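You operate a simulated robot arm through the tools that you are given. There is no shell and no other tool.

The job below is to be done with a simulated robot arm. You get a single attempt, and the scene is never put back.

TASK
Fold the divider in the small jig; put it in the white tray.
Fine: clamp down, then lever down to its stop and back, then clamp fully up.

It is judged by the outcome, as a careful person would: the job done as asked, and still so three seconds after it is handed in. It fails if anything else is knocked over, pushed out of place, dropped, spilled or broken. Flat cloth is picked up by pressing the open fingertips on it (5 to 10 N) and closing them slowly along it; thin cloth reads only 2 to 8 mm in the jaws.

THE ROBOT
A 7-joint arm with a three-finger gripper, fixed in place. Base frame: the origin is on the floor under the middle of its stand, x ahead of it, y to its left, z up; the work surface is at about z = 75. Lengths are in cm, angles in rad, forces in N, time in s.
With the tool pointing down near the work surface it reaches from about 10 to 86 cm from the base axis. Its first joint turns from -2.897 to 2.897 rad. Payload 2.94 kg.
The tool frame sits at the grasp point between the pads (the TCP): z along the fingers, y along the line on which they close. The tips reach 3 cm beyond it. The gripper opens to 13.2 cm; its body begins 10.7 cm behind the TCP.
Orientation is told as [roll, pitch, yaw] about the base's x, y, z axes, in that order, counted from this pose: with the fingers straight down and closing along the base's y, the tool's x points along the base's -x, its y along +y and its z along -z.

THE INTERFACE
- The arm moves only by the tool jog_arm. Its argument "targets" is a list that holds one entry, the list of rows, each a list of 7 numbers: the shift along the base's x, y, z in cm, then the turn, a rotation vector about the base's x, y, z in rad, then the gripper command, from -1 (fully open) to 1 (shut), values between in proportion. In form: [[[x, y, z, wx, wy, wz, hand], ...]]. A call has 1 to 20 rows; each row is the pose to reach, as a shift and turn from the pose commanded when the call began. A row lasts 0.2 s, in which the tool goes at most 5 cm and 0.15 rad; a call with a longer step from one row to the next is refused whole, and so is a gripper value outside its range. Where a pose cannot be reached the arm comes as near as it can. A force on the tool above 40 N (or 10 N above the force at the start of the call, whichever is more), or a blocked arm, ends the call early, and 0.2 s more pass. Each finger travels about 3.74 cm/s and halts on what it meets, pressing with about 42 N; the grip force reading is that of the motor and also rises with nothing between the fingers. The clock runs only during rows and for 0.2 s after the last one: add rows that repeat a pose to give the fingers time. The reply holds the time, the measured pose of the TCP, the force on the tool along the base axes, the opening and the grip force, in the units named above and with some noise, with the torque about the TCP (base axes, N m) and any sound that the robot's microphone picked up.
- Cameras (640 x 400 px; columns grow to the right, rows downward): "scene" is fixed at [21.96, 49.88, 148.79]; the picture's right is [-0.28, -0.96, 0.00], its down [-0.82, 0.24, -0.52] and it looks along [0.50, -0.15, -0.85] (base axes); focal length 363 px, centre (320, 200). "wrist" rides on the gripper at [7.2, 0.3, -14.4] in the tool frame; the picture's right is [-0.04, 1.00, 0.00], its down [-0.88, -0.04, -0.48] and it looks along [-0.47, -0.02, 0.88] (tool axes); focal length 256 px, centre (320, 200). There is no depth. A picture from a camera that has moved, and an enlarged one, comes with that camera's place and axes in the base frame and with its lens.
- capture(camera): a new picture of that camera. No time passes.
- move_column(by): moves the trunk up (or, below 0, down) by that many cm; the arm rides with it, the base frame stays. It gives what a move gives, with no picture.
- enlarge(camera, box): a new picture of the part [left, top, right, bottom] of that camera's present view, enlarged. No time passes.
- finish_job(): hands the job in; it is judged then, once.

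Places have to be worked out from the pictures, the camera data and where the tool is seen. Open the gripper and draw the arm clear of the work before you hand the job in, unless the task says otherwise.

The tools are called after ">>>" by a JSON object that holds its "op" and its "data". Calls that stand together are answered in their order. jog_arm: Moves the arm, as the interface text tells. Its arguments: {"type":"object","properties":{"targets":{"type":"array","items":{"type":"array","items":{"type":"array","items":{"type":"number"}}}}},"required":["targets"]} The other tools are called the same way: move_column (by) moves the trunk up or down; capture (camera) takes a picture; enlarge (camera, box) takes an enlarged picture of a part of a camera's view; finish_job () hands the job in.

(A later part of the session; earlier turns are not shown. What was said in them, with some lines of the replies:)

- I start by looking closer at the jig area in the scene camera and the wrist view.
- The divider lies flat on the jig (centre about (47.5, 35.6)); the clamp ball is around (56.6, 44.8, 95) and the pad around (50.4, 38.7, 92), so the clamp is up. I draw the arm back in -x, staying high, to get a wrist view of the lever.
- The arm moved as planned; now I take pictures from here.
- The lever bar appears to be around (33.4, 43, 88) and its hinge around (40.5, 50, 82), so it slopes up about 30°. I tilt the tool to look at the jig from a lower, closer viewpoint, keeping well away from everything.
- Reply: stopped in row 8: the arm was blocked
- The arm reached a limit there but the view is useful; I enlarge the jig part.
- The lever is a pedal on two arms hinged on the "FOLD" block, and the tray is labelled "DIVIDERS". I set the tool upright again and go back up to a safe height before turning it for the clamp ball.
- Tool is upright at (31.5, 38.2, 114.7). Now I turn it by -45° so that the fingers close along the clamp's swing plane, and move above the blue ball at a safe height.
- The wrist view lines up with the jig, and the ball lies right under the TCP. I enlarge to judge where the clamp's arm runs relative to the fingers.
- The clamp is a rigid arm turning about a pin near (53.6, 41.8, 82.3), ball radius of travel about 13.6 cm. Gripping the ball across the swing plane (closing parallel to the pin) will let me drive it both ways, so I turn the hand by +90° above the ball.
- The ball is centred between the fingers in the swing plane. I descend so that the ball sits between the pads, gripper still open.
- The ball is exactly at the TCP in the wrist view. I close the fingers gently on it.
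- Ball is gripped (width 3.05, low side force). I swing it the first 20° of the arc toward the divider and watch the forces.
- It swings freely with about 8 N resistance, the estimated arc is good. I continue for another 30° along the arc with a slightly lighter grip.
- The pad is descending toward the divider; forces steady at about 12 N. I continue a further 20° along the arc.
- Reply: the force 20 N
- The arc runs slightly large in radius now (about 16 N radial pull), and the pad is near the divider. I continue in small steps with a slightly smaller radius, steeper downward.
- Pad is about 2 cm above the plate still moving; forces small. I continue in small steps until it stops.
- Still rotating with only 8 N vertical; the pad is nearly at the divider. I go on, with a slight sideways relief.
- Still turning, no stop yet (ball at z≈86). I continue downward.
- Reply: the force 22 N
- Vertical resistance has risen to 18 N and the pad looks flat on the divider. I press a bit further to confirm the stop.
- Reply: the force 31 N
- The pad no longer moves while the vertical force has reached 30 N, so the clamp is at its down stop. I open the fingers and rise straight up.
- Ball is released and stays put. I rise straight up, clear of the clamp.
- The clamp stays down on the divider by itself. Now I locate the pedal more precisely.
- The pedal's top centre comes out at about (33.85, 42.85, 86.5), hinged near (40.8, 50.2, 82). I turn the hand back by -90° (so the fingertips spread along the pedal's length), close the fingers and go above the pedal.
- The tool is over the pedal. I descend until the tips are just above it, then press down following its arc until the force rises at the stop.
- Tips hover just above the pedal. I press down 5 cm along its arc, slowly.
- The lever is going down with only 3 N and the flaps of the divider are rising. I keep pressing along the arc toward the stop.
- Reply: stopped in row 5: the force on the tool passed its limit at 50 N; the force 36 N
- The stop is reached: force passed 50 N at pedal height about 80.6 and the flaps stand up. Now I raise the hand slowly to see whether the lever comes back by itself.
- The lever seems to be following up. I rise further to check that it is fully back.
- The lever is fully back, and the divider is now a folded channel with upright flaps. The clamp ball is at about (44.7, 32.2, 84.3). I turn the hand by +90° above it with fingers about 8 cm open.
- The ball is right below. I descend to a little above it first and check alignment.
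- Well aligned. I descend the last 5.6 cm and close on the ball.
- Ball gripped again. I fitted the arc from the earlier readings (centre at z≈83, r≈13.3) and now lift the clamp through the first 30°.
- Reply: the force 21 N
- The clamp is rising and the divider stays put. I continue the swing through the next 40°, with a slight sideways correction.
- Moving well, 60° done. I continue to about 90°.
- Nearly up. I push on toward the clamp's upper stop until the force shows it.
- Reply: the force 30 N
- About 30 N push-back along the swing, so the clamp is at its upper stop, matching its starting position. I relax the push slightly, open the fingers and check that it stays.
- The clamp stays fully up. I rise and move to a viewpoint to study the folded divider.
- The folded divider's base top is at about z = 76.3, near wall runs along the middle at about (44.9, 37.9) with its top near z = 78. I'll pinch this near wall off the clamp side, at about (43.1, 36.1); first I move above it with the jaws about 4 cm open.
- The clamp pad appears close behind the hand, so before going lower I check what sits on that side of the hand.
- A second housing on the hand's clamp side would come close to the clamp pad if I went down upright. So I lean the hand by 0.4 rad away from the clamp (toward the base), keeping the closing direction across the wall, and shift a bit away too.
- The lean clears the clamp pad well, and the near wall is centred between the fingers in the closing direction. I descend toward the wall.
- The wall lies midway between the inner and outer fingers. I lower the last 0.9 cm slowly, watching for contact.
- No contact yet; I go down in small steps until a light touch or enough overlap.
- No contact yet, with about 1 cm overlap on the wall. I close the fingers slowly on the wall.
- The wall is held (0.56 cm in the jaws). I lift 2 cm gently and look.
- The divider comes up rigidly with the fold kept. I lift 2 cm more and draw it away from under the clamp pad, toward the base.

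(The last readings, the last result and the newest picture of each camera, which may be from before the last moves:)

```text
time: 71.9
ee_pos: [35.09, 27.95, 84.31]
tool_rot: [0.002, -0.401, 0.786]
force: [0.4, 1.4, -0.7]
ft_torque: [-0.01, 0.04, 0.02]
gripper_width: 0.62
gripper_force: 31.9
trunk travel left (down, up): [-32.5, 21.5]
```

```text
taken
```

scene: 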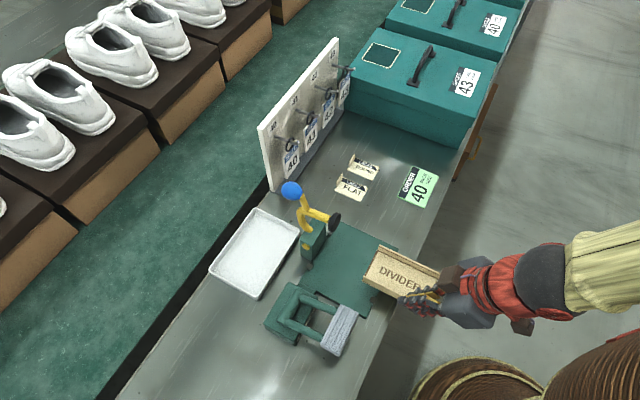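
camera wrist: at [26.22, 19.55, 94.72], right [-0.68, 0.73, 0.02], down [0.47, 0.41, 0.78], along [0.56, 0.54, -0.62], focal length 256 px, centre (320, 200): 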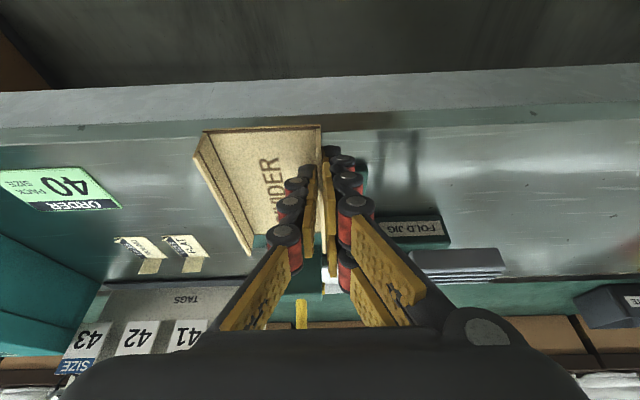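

The divider is held level and clear of the clamp. Keeping the same lean (so it stays level), I lift straight up above all the fixtures.

>>> {"op": "jog_arm", "data": {"targets": [[[0, 0, 1, 0, 0, 0, 1], [0, 0, 3, 0, 0, 0, 1], [0, 0, 5.5, 0, 0, 0, 1], [0, 0, 8, 0, 0, 0, 1], [0, 0, 10.5, 0, 0, 0, 1], [0, 0, 13, 0, 0, 0, 1], [0, 0, 15.5, 0, 0, 0, 1], [0, 0, 18, 0, 0, 0, 1], [0, 0, 20.5, 0, 0, 0, 1], [0, 0, 23, 0, 0, 0, 1], [0, 0, 25.5, 0, 0, 0, 1], [0, 0, 27.5, 0, 0, 0, 1], [0, 0, 27.5, 0, 0, 0, 1]]]}}

>>> {"op": "capture", "data": {"camera": "wrist"}}

```text
time: 74.7
ee_pos: [35.05, 28.27, 111.81]
tool_rot: [0.002, -0.402, 0.787]
force: [-0.6, 0.6, 0.4]
ft_torque: [0.05, -0.01, 0.02]
gripper_width: 0.6
gripper_force: 32.2
trunk travel left (down, up): [-32.5, 21.5]
```

```text
taken
camera wrist: at [26.1, 19.72, 122.25], right [-0.68, 0.73, 0.02], down [0.47, 0.41, 0.78], along [0.56, 0.54, -0.62], focal length 256 px, centre (320, 200)
```

wrist: 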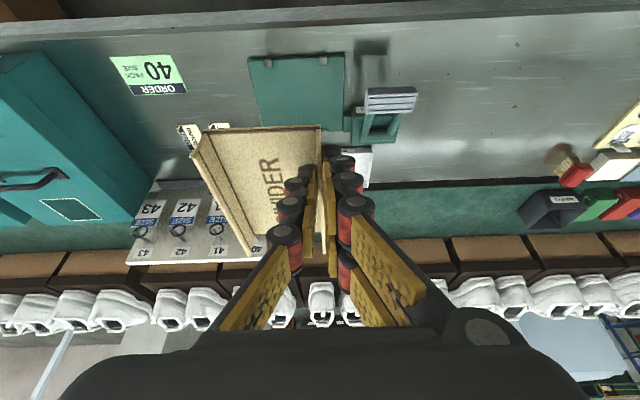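

Fold is intact and the hold unchanged. I now carry it high over to the tray while turning by -90° so its long side will lie along the tray's long side.

>>> {"op": "jog_arm", "data": {"targets": [[[0.7, 1.0, 0, 0, 0, -0.05, 1], [2.0, 3.0, 0, 0, 0, -0.15, 1], [3.4, 5.1, 0, 0, 0, -0.26, 1], [4.8, 7.2, 0, 0, 0, -0.37, 1], [6.3, 9.4, 0, 0, 0, -0.48, 1], [7.8, 11.6, 0, 0, 0, -0.6, 1], [9.3, 13.8, 0, 0, 0, -0.72, 1], [10.8, 16.1, 0, 0, 0, -0.84, 1], [12.3, 18.4, 0, 0, 0, -0.96, 1], [13.8, 20.6, 0, 0, 0, -1.08, 1], [15.3, 22.8, 0, 0, 0, -1.2, 1], [16.8, 25.0, 0, 0, 0, -1.32, 1], [18.2, 27.2, 0, 0, 0, -1.42, 1], [19.4, 29.0, 0, 0, 0, -1.51, 1], [20.28, 30.33, 0, 0, 0, -1.571, 1], [20.28, 30.33, 0, 0, 0, -1.571, 1]]]}}

>>> {"op": "capture", "data": {"camera": "wrist"}}

>>> {"op": "capture", "data": {"camera": "scene"}}

```text
time: 78.1
ee_pos: [55.29, 58.56, 111.7]
tool_rot: [0.001, -0.402, -0.783]
force: [0.1, -0.4, 0.0]
ft_torque: [0.02, -0.02, -0.02]
gripper_width: 0.62
gripper_force: 32.2
trunk travel left (down, up): [-32.5, 21.5]
```

```text
taken
camera wrist: at [46.87, 67.4, 122.11], right [0.73, 0.68, 0.02], down [0.41, -0.47, 0.78], along [0.54, -0.57, -0.62], focal length 256 px, centre (320, 200)
```

wrist: 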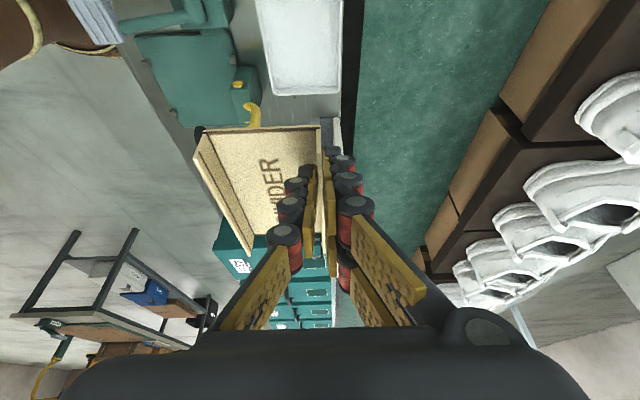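

```text
taken
```

scene: 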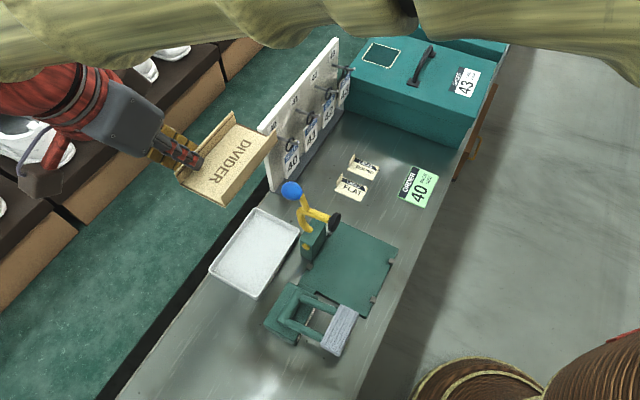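

The divider is where predicted, but the raised clamp ball overhangs the tray's corner, so I shift 3.5 cm away from it first, then descend until the divider is below ball height but above the tray rim.

>>> {"op": "jog_arm", "data": {"targets": [[[-0.8, 0.8, 0, 0, 0, 0, 1], [-1.7, 1.7, 0, 0, 0, 0, 1], [-2.47, 2.47, -0.5, 0, 0, 0, 1], [-2.47, 2.47, -2, 0, 0, 0, 1], [-2.47, 2.47, -4, 0, 0, 0, 1], [-2.47, 2.47, -6, 0, 0, 0, 1], [-2.47, 2.47, -8, 0, 0, 0, 1], [-2.47, 2.47, -10, 0, 0, 0, 1], [-2.47, 2.47, -10, 0, 0, 0, 1]]]}}

>>> {"op": "enlarge", "data": {"camera": "scene", "box": [130, 100, 370, 320]}}

>>> {"op": "capture", "data": {"camera": "wrist"}}

```text
time: 80.1
ee_pos: [53.15, 61.01, 101.81]
tool_rot: [0.002, -0.402, -0.784]
force: [-0.6, -0.5, -0.3]
ft_torque: [0.01, 0.02, 0.01]
gripper_width: 0.58
gripper_force: 32.1
trunk travel left (down, up): [-32.5, 21.5]
```

```text
1.82 times, centred on (250, 210) of scene
camera zoom: at [21.96, 49.88, 148.79], right [-0.28, -0.96, 0.0], down [-0.82, 0.24, -0.52], along [0.5, -0.15, -0.85], focal length 661 px, centre (447, 182)
```

zoom: 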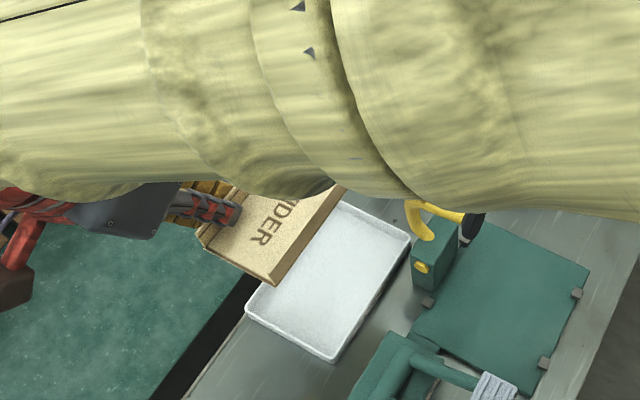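

```text
taken
camera wrist: at [44.55, 69.84, 112.22], right [0.73, 0.68, 0.02], down [0.41, -0.47, 0.78], along [0.54, -0.56, -0.62], focal length 256 px, centre (320, 200)
```

wrist: 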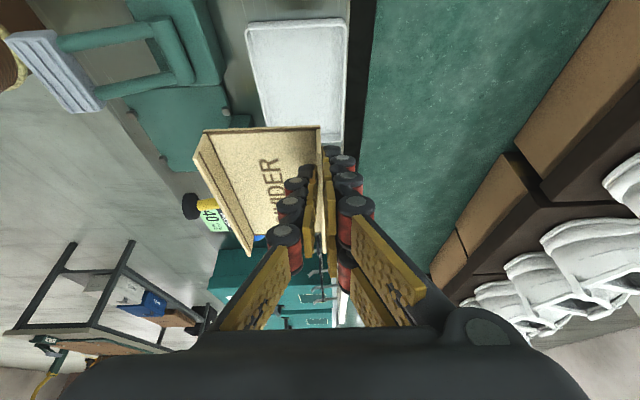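

The divider is clear of the ball and offset over the tray's lower part; the forearm stays well above the fixtures. I continue down to just above the tray rim level.

>>> {"op": "jog_arm", "data": {"targets": [[[0, 0, -2, 0, 0, 0, 1], [0, 0, -4, 0, 0, 0, 1], [0, 0, -6, 0, 0, 0, 1], [0, 0, -8, 0, 0, 0, 1], [0, 0, -10, 0, 0, 0, 1], [0, 0, -12, 0, 0, 0, 1], [0, 0, -13, 0, 0, 0, 1], [0, 0, -13, 0, 0, 0, 1]]]}}

>>> {"op": "enlarge", "data": {"camera": "scene", "box": [130, 100, 370, 320]}}

>>> {"op": "capture", "data": {"camera": "wrist"}}

```text
time: 81.9
ee_pos: [53.07, 60.98, 88.66]
tool_rot: [-0.001, -0.401, -0.785]
force: [-0.3, -0.4, 0.1]
ft_torque: [0.03, 0.02, -0.01]
gripper_width: 0.58
gripper_force: 31.5
trunk travel left (down, up): [-32.5, 21.5]
```

```text
1.82 times, centred on (250, 210) of scene
camera zoom: at [21.96, 49.88, 148.79], right [-0.28, -0.96, 0.0], down [-0.82, 0.24, -0.52], along [0.5, -0.15, -0.85], focal length 661 px, centre (447, 182)
```

zoom: 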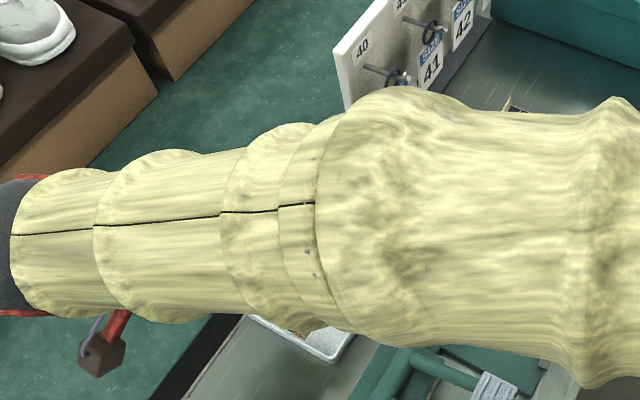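

```text
taken
camera wrist: at [44.47, 69.85, 99.16], right [0.73, 0.68, 0.02], down [0.41, -0.47, 0.78], along [0.54, -0.56, -0.62], focal length 256 px, centre (320, 200)
```

wrist: 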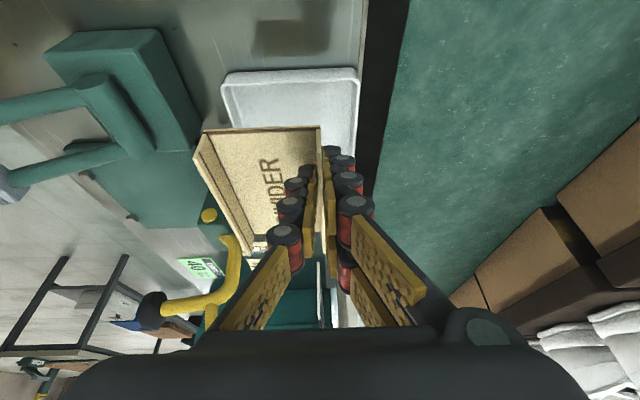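

Relative to the tray corners seen in the wrist view, the divider's centre is about 4 cm too far along the tray; it is now below the ball's height, so I slide it back 3.8 cm to be centred over the tray.

>>> {"op": "jog_arm", "data": {"targets": [[[0.6, -0.6, 0, 0, 0, 0, 1], [1.3, -1.3, 0, 0, 0, 0, 1], [2.0, -2.0, 0, 0, 0, 0, 1], [2.69, -2.69, 0, 0, 0, 0, 1], [2.69, -2.69, 0, 0, 0, 0, 1]]]}}

>>> {"op": "capture", "data": {"camera": "wrist"}}

>>> {"op": "capture", "data": {"camera": "scene"}}

```text
time: 83.1
ee_pos: [55.62, 58.39, 88.75]
tool_rot: [0.001, -0.401, -0.783]
force: [0.1, 0.3, -0.3]
ft_torque: [0.03, 0.01, 0.03]
gripper_width: 0.6
gripper_force: 31.7
trunk travel left (down, up): [-32.5, 21.5]
```

```text
taken
camera wrist: at [47.12, 67.13, 99.2], right [0.73, 0.68, 0.02], down [0.41, -0.47, 0.78], along [0.54, -0.56, -0.62], focal length 256 px, centre (320, 200)
```

wrist: 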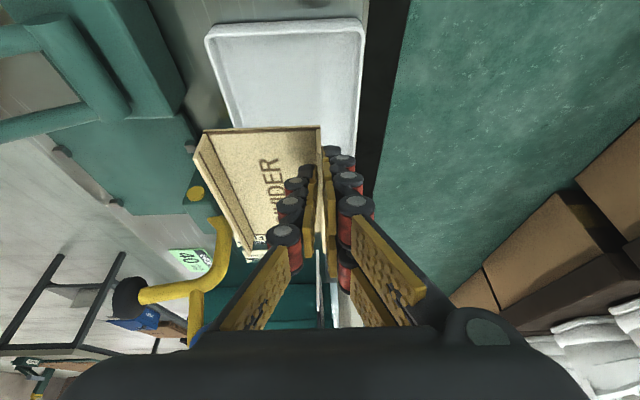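

```text
taken
```

scene: 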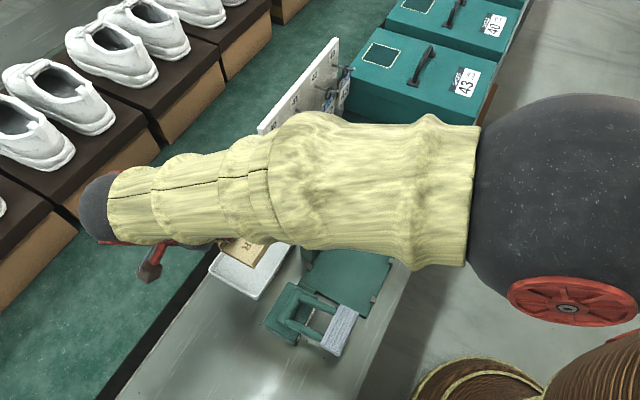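

Aligned over the tray. I descend 6 cm to just above the rim and check again.

>>> {"op": "jog_arm", "data": {"targets": [[[0, 0, -1.2, 0, 0, 0, 1], [0, 0, -2.4, 0, 0, 0, 1], [0, 0, -3.6, 0, 0, 0, 1], [0, 0, -4.8, 0, 0, 0, 1], [0, 0, -5.8, 0, 0, 0, 1], [0, 0, -5.8, 0, 0, 0, 1]]]}}

>>> {"op": "capture", "data": {"camera": "wrist"}}

>>> {"op": "enlarge", "data": {"camera": "wrist", "box": [160, 20, 400, 260]}}

```text
time: 84.5
ee_pos: [55.6, 58.39, 82.94]
tool_rot: [0.001, -0.402, -0.784]
force: [-0.3, -0.6, 0.1]
ft_torque: [0.0, -0.01, 0.01]
gripper_width: 0.6
gripper_force: 31.3
trunk travel left (down, up): [-32.5, 21.5]
```

```text
taken
camera wrist: at [47.12, 67.15, 93.4], right [0.73, 0.68, 0.02], down [0.41, -0.47, 0.78], along [0.54, -0.56, -0.62], focal length 256 px, centre (320, 200)
```

wrist: 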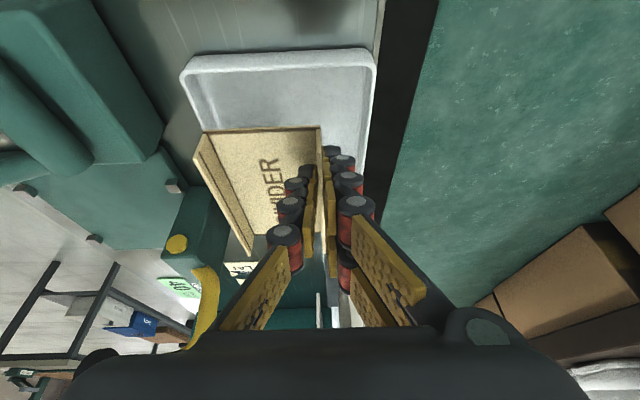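

```text
1.67 times, centred on (280, 140) of wrist
camera zoom: at [47.12, 67.15, 93.4], right [0.73, 0.68, 0.02], down [0.41, -0.47, 0.78], along [0.54, -0.56, -0.62], focal length 427 px, centre (387, 300)
```

zoom: 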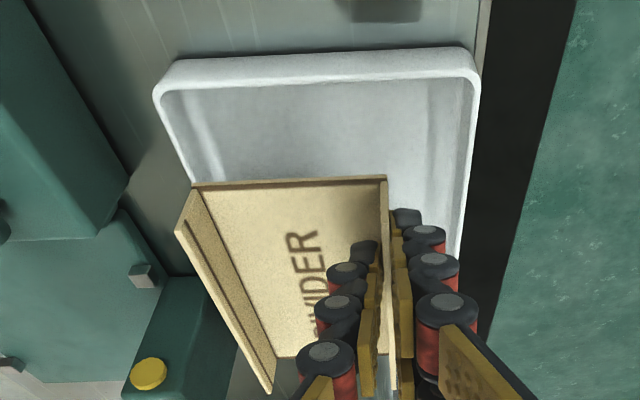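

From this view the divider's end is at v≈4 and its side is close to the tray's near-side rim, so it needs small shifts. I enlarge to measure the margins inside the tray.

>>> {"op": "enlarge", "data": {"camera": "wrist", "box": [170, 35, 290, 155]}}

>>> {"op": "enlarge", "data": {"camera": "wrist", "box": [280, 35, 400, 235]}}

```text
3.33 times, centred on (230, 95) of wrist
camera zoom: at [47.12, 67.15, 93.4], right [0.73, 0.68, 0.02], down [0.41, -0.47, 0.78], along [0.54, -0.56, -0.62], focal length 853 px, centre (620, 550)
```

zoom: 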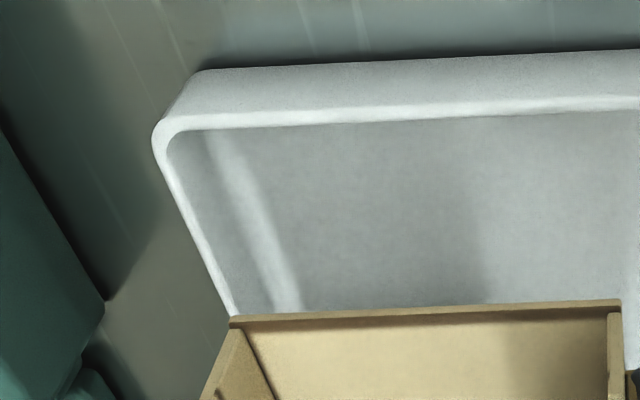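

```text
2.00 times, centred on (340, 135) of wrist
camera zoom: at [47.12, 67.15, 93.4], right [0.73, 0.68, 0.02], down [0.41, -0.47, 0.78], along [0.54, -0.56, -0.62], focal length 512 px, centre (280, 330)
```

zoom: 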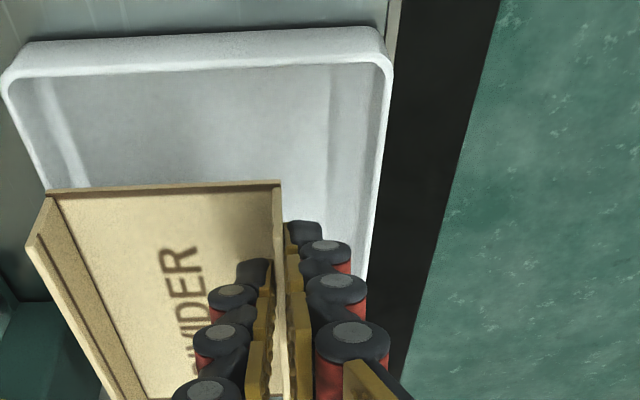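

Measured in this view the tray's inside spans u −72.8…−84.0 and the divider −73.2…−80.8, so I shift it 0.8 cm outward and 1 cm along the tray, then lower to about half a centimetre above the floor.

>>> {"op": "jog_arm", "data": {"targets": [[[-0.07, 0.6, 0, 0, 0, 0, 1], [-0.14, 1.27, 0, 0, 0, 0, 1], [-0.14, 1.27, 0, 0, 0, 0, 1], [-0.14, 1.27, -0.6, 0, 0, 0, 1], [-0.14, 1.27, -1.2, 0, 0, 0, 1], [-0.14, 1.27, -1.8, 0, 0, 0, 1], [-0.14, 1.27, -2.4, 0, 0, 0, 1], [-0.14, 1.27, -3.0, 0, 0, 0, 1], [-0.14, 1.27, -3.0, 0, 0, 0, 1]]]}}

>>> {"op": "enlarge", "data": {"camera": "wrist", "box": [160, 20, 400, 260]}}

```text
time: 86.5
ee_pos: [55.45, 59.52, 80.12]
tool_rot: [0.002, -0.402, -0.784]
force: [0.1, -0.1, 0.4]
ft_torque: [0.04, 0.0, -0.02]
gripper_width: 0.59
gripper_force: 31.9
trunk travel left (down, up): [-32.5, 21.5]
```

```text
1.67 times, centred on (280, 140) of wrist
camera zoom: at [47.03, 68.44, 90.3], right [0.73, 0.68, 0.02], down [0.41, -0.47, 0.78], along [0.54, -0.56, -0.62], focal length 427 px, centre (387, 300)
```

zoom: 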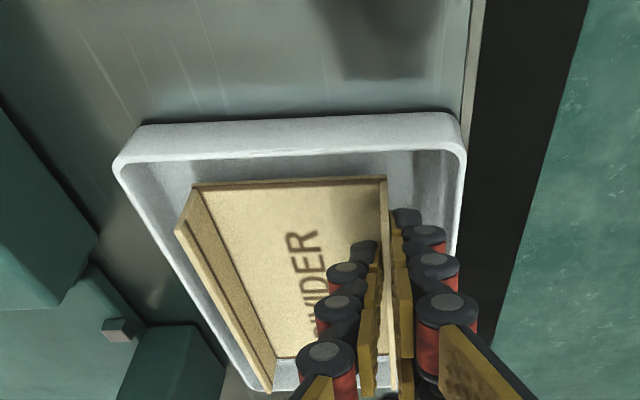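

The divider now sits inside the tray outline with margin all around. I lower it gently in small steps until it touches the floor.

>>> {"op": "jog_arm", "data": {"targets": [[[0, 0, -0.15, 0, 0, 0, 1], [0, 0, -0.3, 0, 0, 0, 1], [0, 0, -0.45, 0, 0, 0, 1], [0, 0, -0.6, 0, 0, 0, 1], [0, 0, -0.6, 0, 0, 0, 1]]]}}

```text
time: 87.7
ee_pos: [55.66, 59.62, 79.37]
tool_rot: [0.003, -0.401, -0.784]
force: [0.0, 0.0, -0.6]
ft_torque: [0.01, -0.01, 0.0]
gripper_width: 0.59
gripper_force: 32.0
trunk travel left (down, up): [-32.5, 21.5]
```

>>> {"op": "jog_arm", "data": {"targets": [[[0, 0, -0.1, 0, 0, 0, 1], [0, 0, -0.2, 0, 0, 0, 1], [0, 0, -0.2, 0, 0, 0, 1]]]}}

>>> {"op": "enlarge", "data": {"camera": "wrist", "box": [160, 20, 400, 260]}}

```text
time: 88.5
ee_pos: [55.49, 59.56, 79.24]
tool_rot: [0.0, -0.402, -0.782]
force: [-0.2, 0.6, -1.4]
ft_torque: [0.04, -0.02, 0.01]
gripper_width: 0.58
gripper_force: 32.1
trunk travel left (down, up): [-32.5, 21.5]
```

```text
1.67 times, centred on (280, 140) of wrist
camera zoom: at [47.0, 68.39, 89.57], right [0.73, 0.68, 0.02], down [0.41, -0.47, 0.78], along [0.54, -0.56, -0.62], focal length 427 px, centre (387, 300)
```

zoom: 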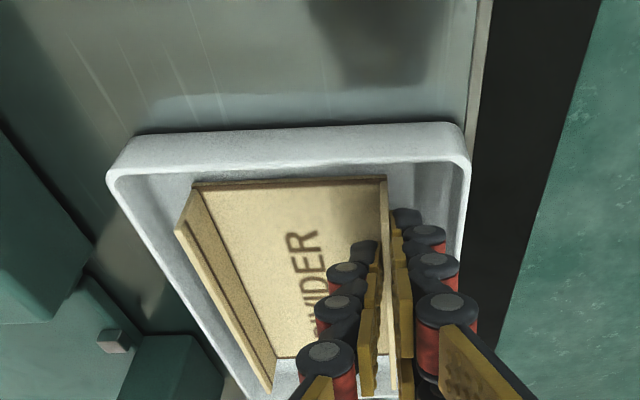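

>>> {"op": "jog_arm", "data": {"targets": [[[0, 0, -0.1, 0, 0, 0, 1], [0, 0, -0.2, 0, 0, 0, 1], [0, 0, -0.2, 0, 0, 0, 1]]]}}

```text
time: 89.3
ee_pos: [55.3, 59.64, 79.08]
tool_rot: [0.002, -0.402, -0.782]
force: [0.5, -0.9, 3.4]
ft_torque: [-0.24, -0.22, -0.01]
gripper_width: 0.61
gripper_force: 31.9
trunk travel left (down, up): [-32.5, 21.5]
```

First contact: a light 3 N at the far end of the divider. I lower 0.15 cm more so it rests, then open slightly to release the wall.

>>> {"op": "jog_arm", "data": {"targets": [[[0, 0, -0.08, 0, 0, 0, 1], [0, 0, -0.15, 0, 0, 0, 1], [0, 0, -0.15, 0, 0, 0, 1]]]}}

```text
time: 90.1
ee_pos: [55.53, 59.51, 79.12]
tool_rot: [0.005, -0.402, -0.783]
force: [-0.1, -1.0, 12.9]
ft_torque: [-0.39, -0.32, 0.01]
gripper_width: 0.59
gripper_force: 32.2
trunk travel left (down, up): [-32.5, 21.5]
```

It rests fully on the tray floor (12.9 N centred under the divider). I relieve the pressure and open the fingers slightly.

>>> {"op": "jog_arm", "data": {"targets": [[[0, 0, 0.1, 0, 0, 0, 1], [0, 0, 0.12, 0, 0, 0, 0.93], [0, 0, 0.12, 0, 0, 0, 0.87], [0, 0, 0.12, 0, 0, 0, 0.82], [0, 0, 0.12, 0, 0, 0, 0.78], [0, 0, 0.12, 0, 0, 0, 0.78]]]}}

>>> {"op": "enlarge", "data": {"camera": "wrist", "box": [160, 20, 400, 260]}}

```text
time: 91.5
ee_pos: [55.41, 59.52, 78.83]
tool_rot: [0.001, -0.401, -0.783]
force: [1.0, 0.9, -0.4]
ft_torque: [0.03, -0.03, 0.02]
gripper_width: 1.43
gripper_force: 0.2
trunk travel left (down, up): [-32.5, 21.5]
```

```text
1.67 times, centred on (280, 140) of wrist
camera zoom: at [46.97, 68.41, 89.27], right [0.73, 0.68, 0.02], down [0.41, -0.47, 0.78], along [0.54, -0.57, -0.62], focal length 427 px, centre (387, 300)
```

zoom: 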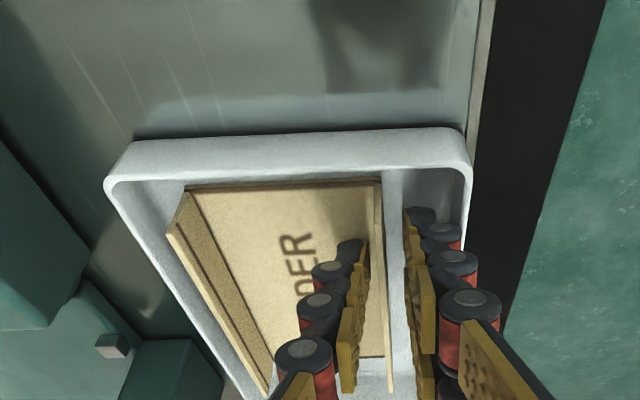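

Wall is free between the fingers. I lift straight up slowly and check that nothing is dragged.

>>> {"op": "jog_arm", "data": {"targets": [[[0, 0, 0.4, 0, 0, 0, 0.78], [0, 0, 0.9, 0, 0, 0, 0.78], [0, 0, 1.5, 0, 0, 0, 0.78], [0, 0, 2.2, 0, 0, 0, 0.78], [0, 0, 3.0, 0, 0, 0, 0.78], [0, 0, 4.0, 0, 0, 0, 0.78], [0, 0, 5.0, 0, 0, 0, 0.78]]]}}

>>> {"op": "enlarge", "data": {"camera": "wrist", "box": [160, 20, 400, 260]}}

```text
time: 93.1
ee_pos: [55.47, 59.62, 83.91]
tool_rot: [0.002, -0.403, -0.783]
force: [-0.5, -0.5, -0.2]
ft_torque: [0.0, -0.02, 0.02]
gripper_width: 1.45
gripper_force: 0.0
trunk travel left (down, up): [-32.5, 21.5]
```

```text
1.67 times, centred on (280, 140) of wrist
camera zoom: at [47.0, 68.44, 94.31], right [0.73, 0.68, 0.02], down [0.41, -0.47, 0.78], along [0.54, -0.56, -0.62], focal length 427 px, centre (387, 300)
```

zoom: 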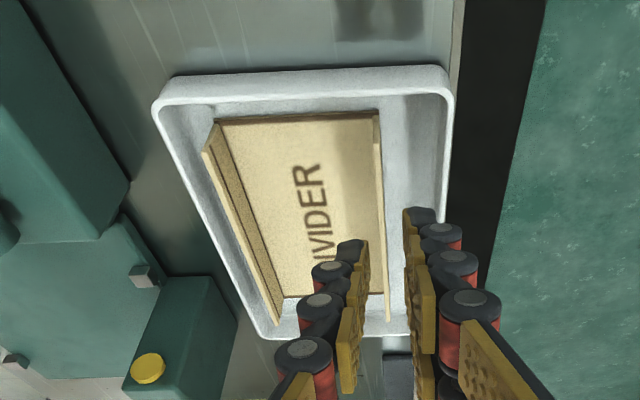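

The divider stays flat in the tray with its fold intact. I rise well clear.

>>> {"op": "jog_arm", "data": {"targets": [[[0, 0, 2.5, 0, 0, 0, 0.78], [0, 0, 5, 0, 0, 0, 0.78], [0, 0, 8, 0, 0, 0, 0.78], [0, 0, 11, 0, 0, 0, 0.78], [0, 0, 14, 0, 0, 0, 0.78], [0, 0, 17, 0, 0, 0, 0.78], [0, 0, 20, 0, 0, 0, 0.78], [0, 0, 23, 0, 0, 0, 0.78], [0, 0, 26, 0, 0, 0, 0.78], [0, 0, 29, 0, 0, 0, 0.5], [0, 0, 31, 0, 0, 0, 0.2], [0, 0, 31, 0, 0, 0, 0]]]}}

>>> {"op": "capture", "data": {"camera": "scene"}}

>>> {"op": "capture", "data": {"camera": "wrist"}}

```text
time: 95.7
ee_pos: [55.47, 59.73, 114.79]
tool_rot: [0.002, -0.402, -0.784]
force: [-0.2, -0.2, 0.5]
ft_torque: [0.02, -0.01, 0.01]
gripper_width: 6.47
gripper_force: 0.0
trunk travel left (down, up): [-32.5, 21.5]
```

```text
taken
```

scene: 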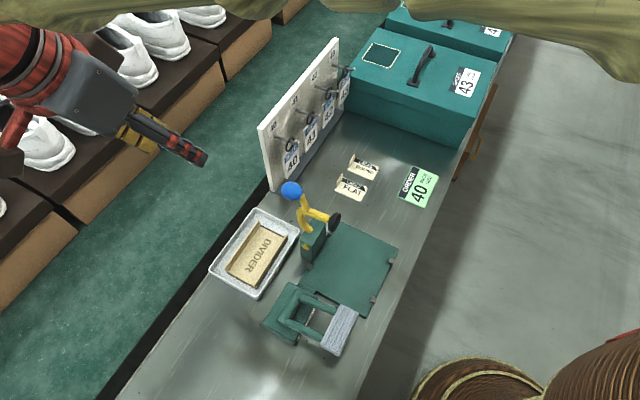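

```text
taken
camera wrist: at [46.98, 68.58, 125.24], right [0.73, 0.68, 0.02], down [0.41, -0.47, 0.78], along [0.54, -0.56, -0.62], focal length 256 px, centre (320, 200)
```

wrist: 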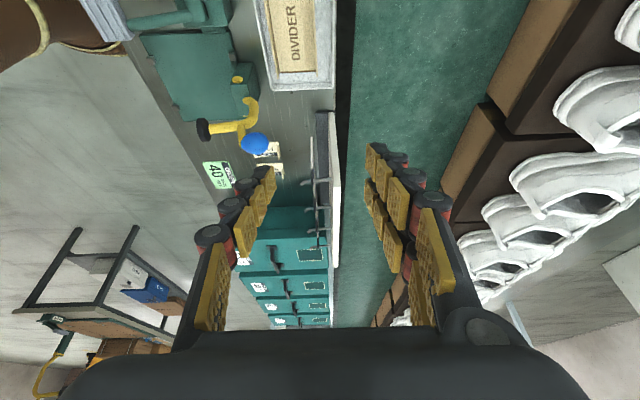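

The folded divider lies in the white tray. I compare clamp, lever and surroundings with the initial picture in enlargement.

>>> {"op": "enlarge", "data": {"camera": "scene", "box": [270, 170, 350, 260]}}

>>> {"op": "enlarge", "data": {"camera": "scene", "box": [200, 170, 420, 370]}}

```text
4.44 times, centred on (310, 215) of scene
camera zoom: at [21.96, 49.88, 148.79], right [-0.28, -0.96, 0.0], down [-0.82, 0.24, -0.52], along [0.5, -0.15, -0.85], focal length 1615 px, centre (364, 133)
```

zoom: 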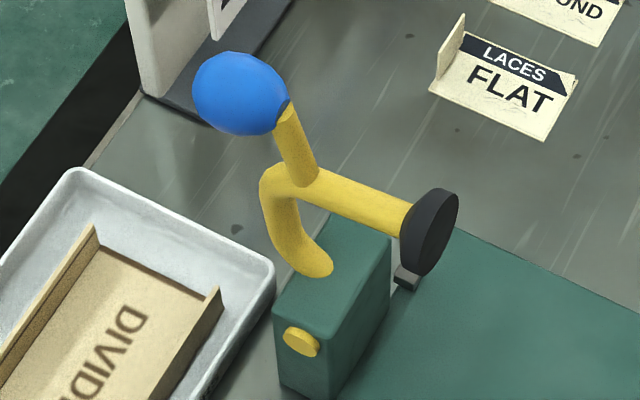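

```text
2.00 times, centred on (310, 270) of scene
camera zoom: at [21.96, 49.88, 148.79], right [-0.28, -0.96, 0.0], down [-0.82, 0.24, -0.52], along [0.5, -0.15, -0.85], focal length 727 px, centre (340, 60)
```

zoom: 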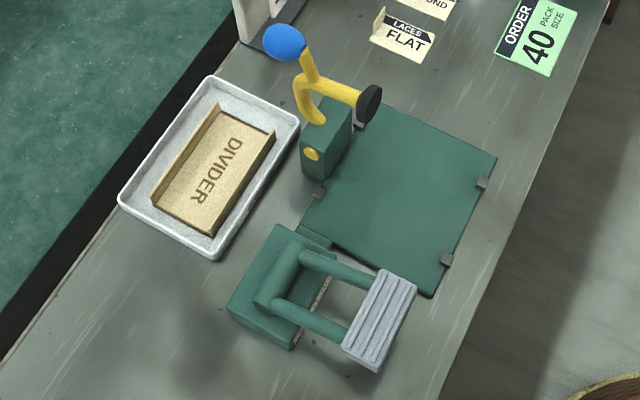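

Clamp, lever and tray match the starting picture, and the divider is folded in the tray. I draw the arm back high the way it came and open the gripper fully.

>>> {"op": "jog_arm", "data": {"targets": [[[-0.7, -1.0, 0, 0, 0, 0.05, -0.2], [-2.0, -3.0, 0, 0, 0, 0.15, -0.4], [-3.4, -5.1, 0, 0, 0, 0.26, -0.6], [-4.8, -7.2, 0, 0, 0, 0.37, -0.8], [-6.3, -9.4, 0, 0, 0, 0.48, -1], [-7.8, -11.6, 0, 0, 0, 0.6, -1], [-9.3, -13.8, 0, 0, 0, 0.72, -1], [-10.8, -16.1, 0, 0, 0, 0.84, -1], [-12.3, -18.4, 0, 0, 0, 0.96, -1], [-13.8, -20.6, 0, 0, 0, 1.08, -1], [-15.3, -22.8, 0, 0, 0, 1.2, -1], [-16.8, -25.0, 0, 0, 0, 1.32, -1], [-18.2, -27.2, 0, 0, 0, 1.42, -1], [-19.4, -29.0, 0, 0, 0, 1.51, -1], [-20.28, -30.33, 0, 0, 0, 1.571, -1], [-20.28, -30.33, 0, 0, 0, 1.571, -1]]]}}

>>> {"op": "capture", "data": {"camera": "scene"}}

```text
time: 99.1
ee_pos: [35.31, 29.29, 114.99]
tool_rot: [0.002, -0.4, 0.788]
force: [0.0, -0.8, 0.1]
ft_torque: [0.02, -0.01, 0.01]
gripper_width: 13.2
gripper_force: 0.0
trunk travel left (down, up): [-32.5, 21.5]
```

```text
taken
```

scene: 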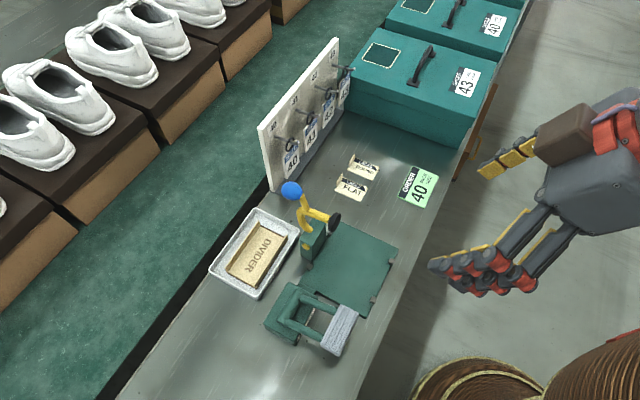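

The divider is folded and lying in the white tray, the clamp is fully up, the lever is back, nothing else has moved, and the arm is clear with the gripper open. I hand the job in.

>>> {"op": "finish_job", "data": {}}

```text
The job is handed in.
```

The divider is folded and lying flat in the white tray, and I've handed the job in.

- **Clamp down:** I swung the clamp down until its pad sat flat on the divider and stopped moving. The push-back had reached about 30 N by then.
- **Lever:** I pressed the lever to its stop, where the force passed 50 N and both flaps stood up. It sprang back to its starting position by itself.
- **Clamp up:** I swung the clamp back to its upper stop. In the last pictures it looks the same as at the start.
- **Tray:** I lifted the divider by one flap and turned it so its long side runs along the tray. I lowered it to the tray floor before letting go, and both flaps stayed up.

In the final pictures the jig, tray, tags and order card are where they were at the start. The arm is clear of the work, with the gripper fully open.
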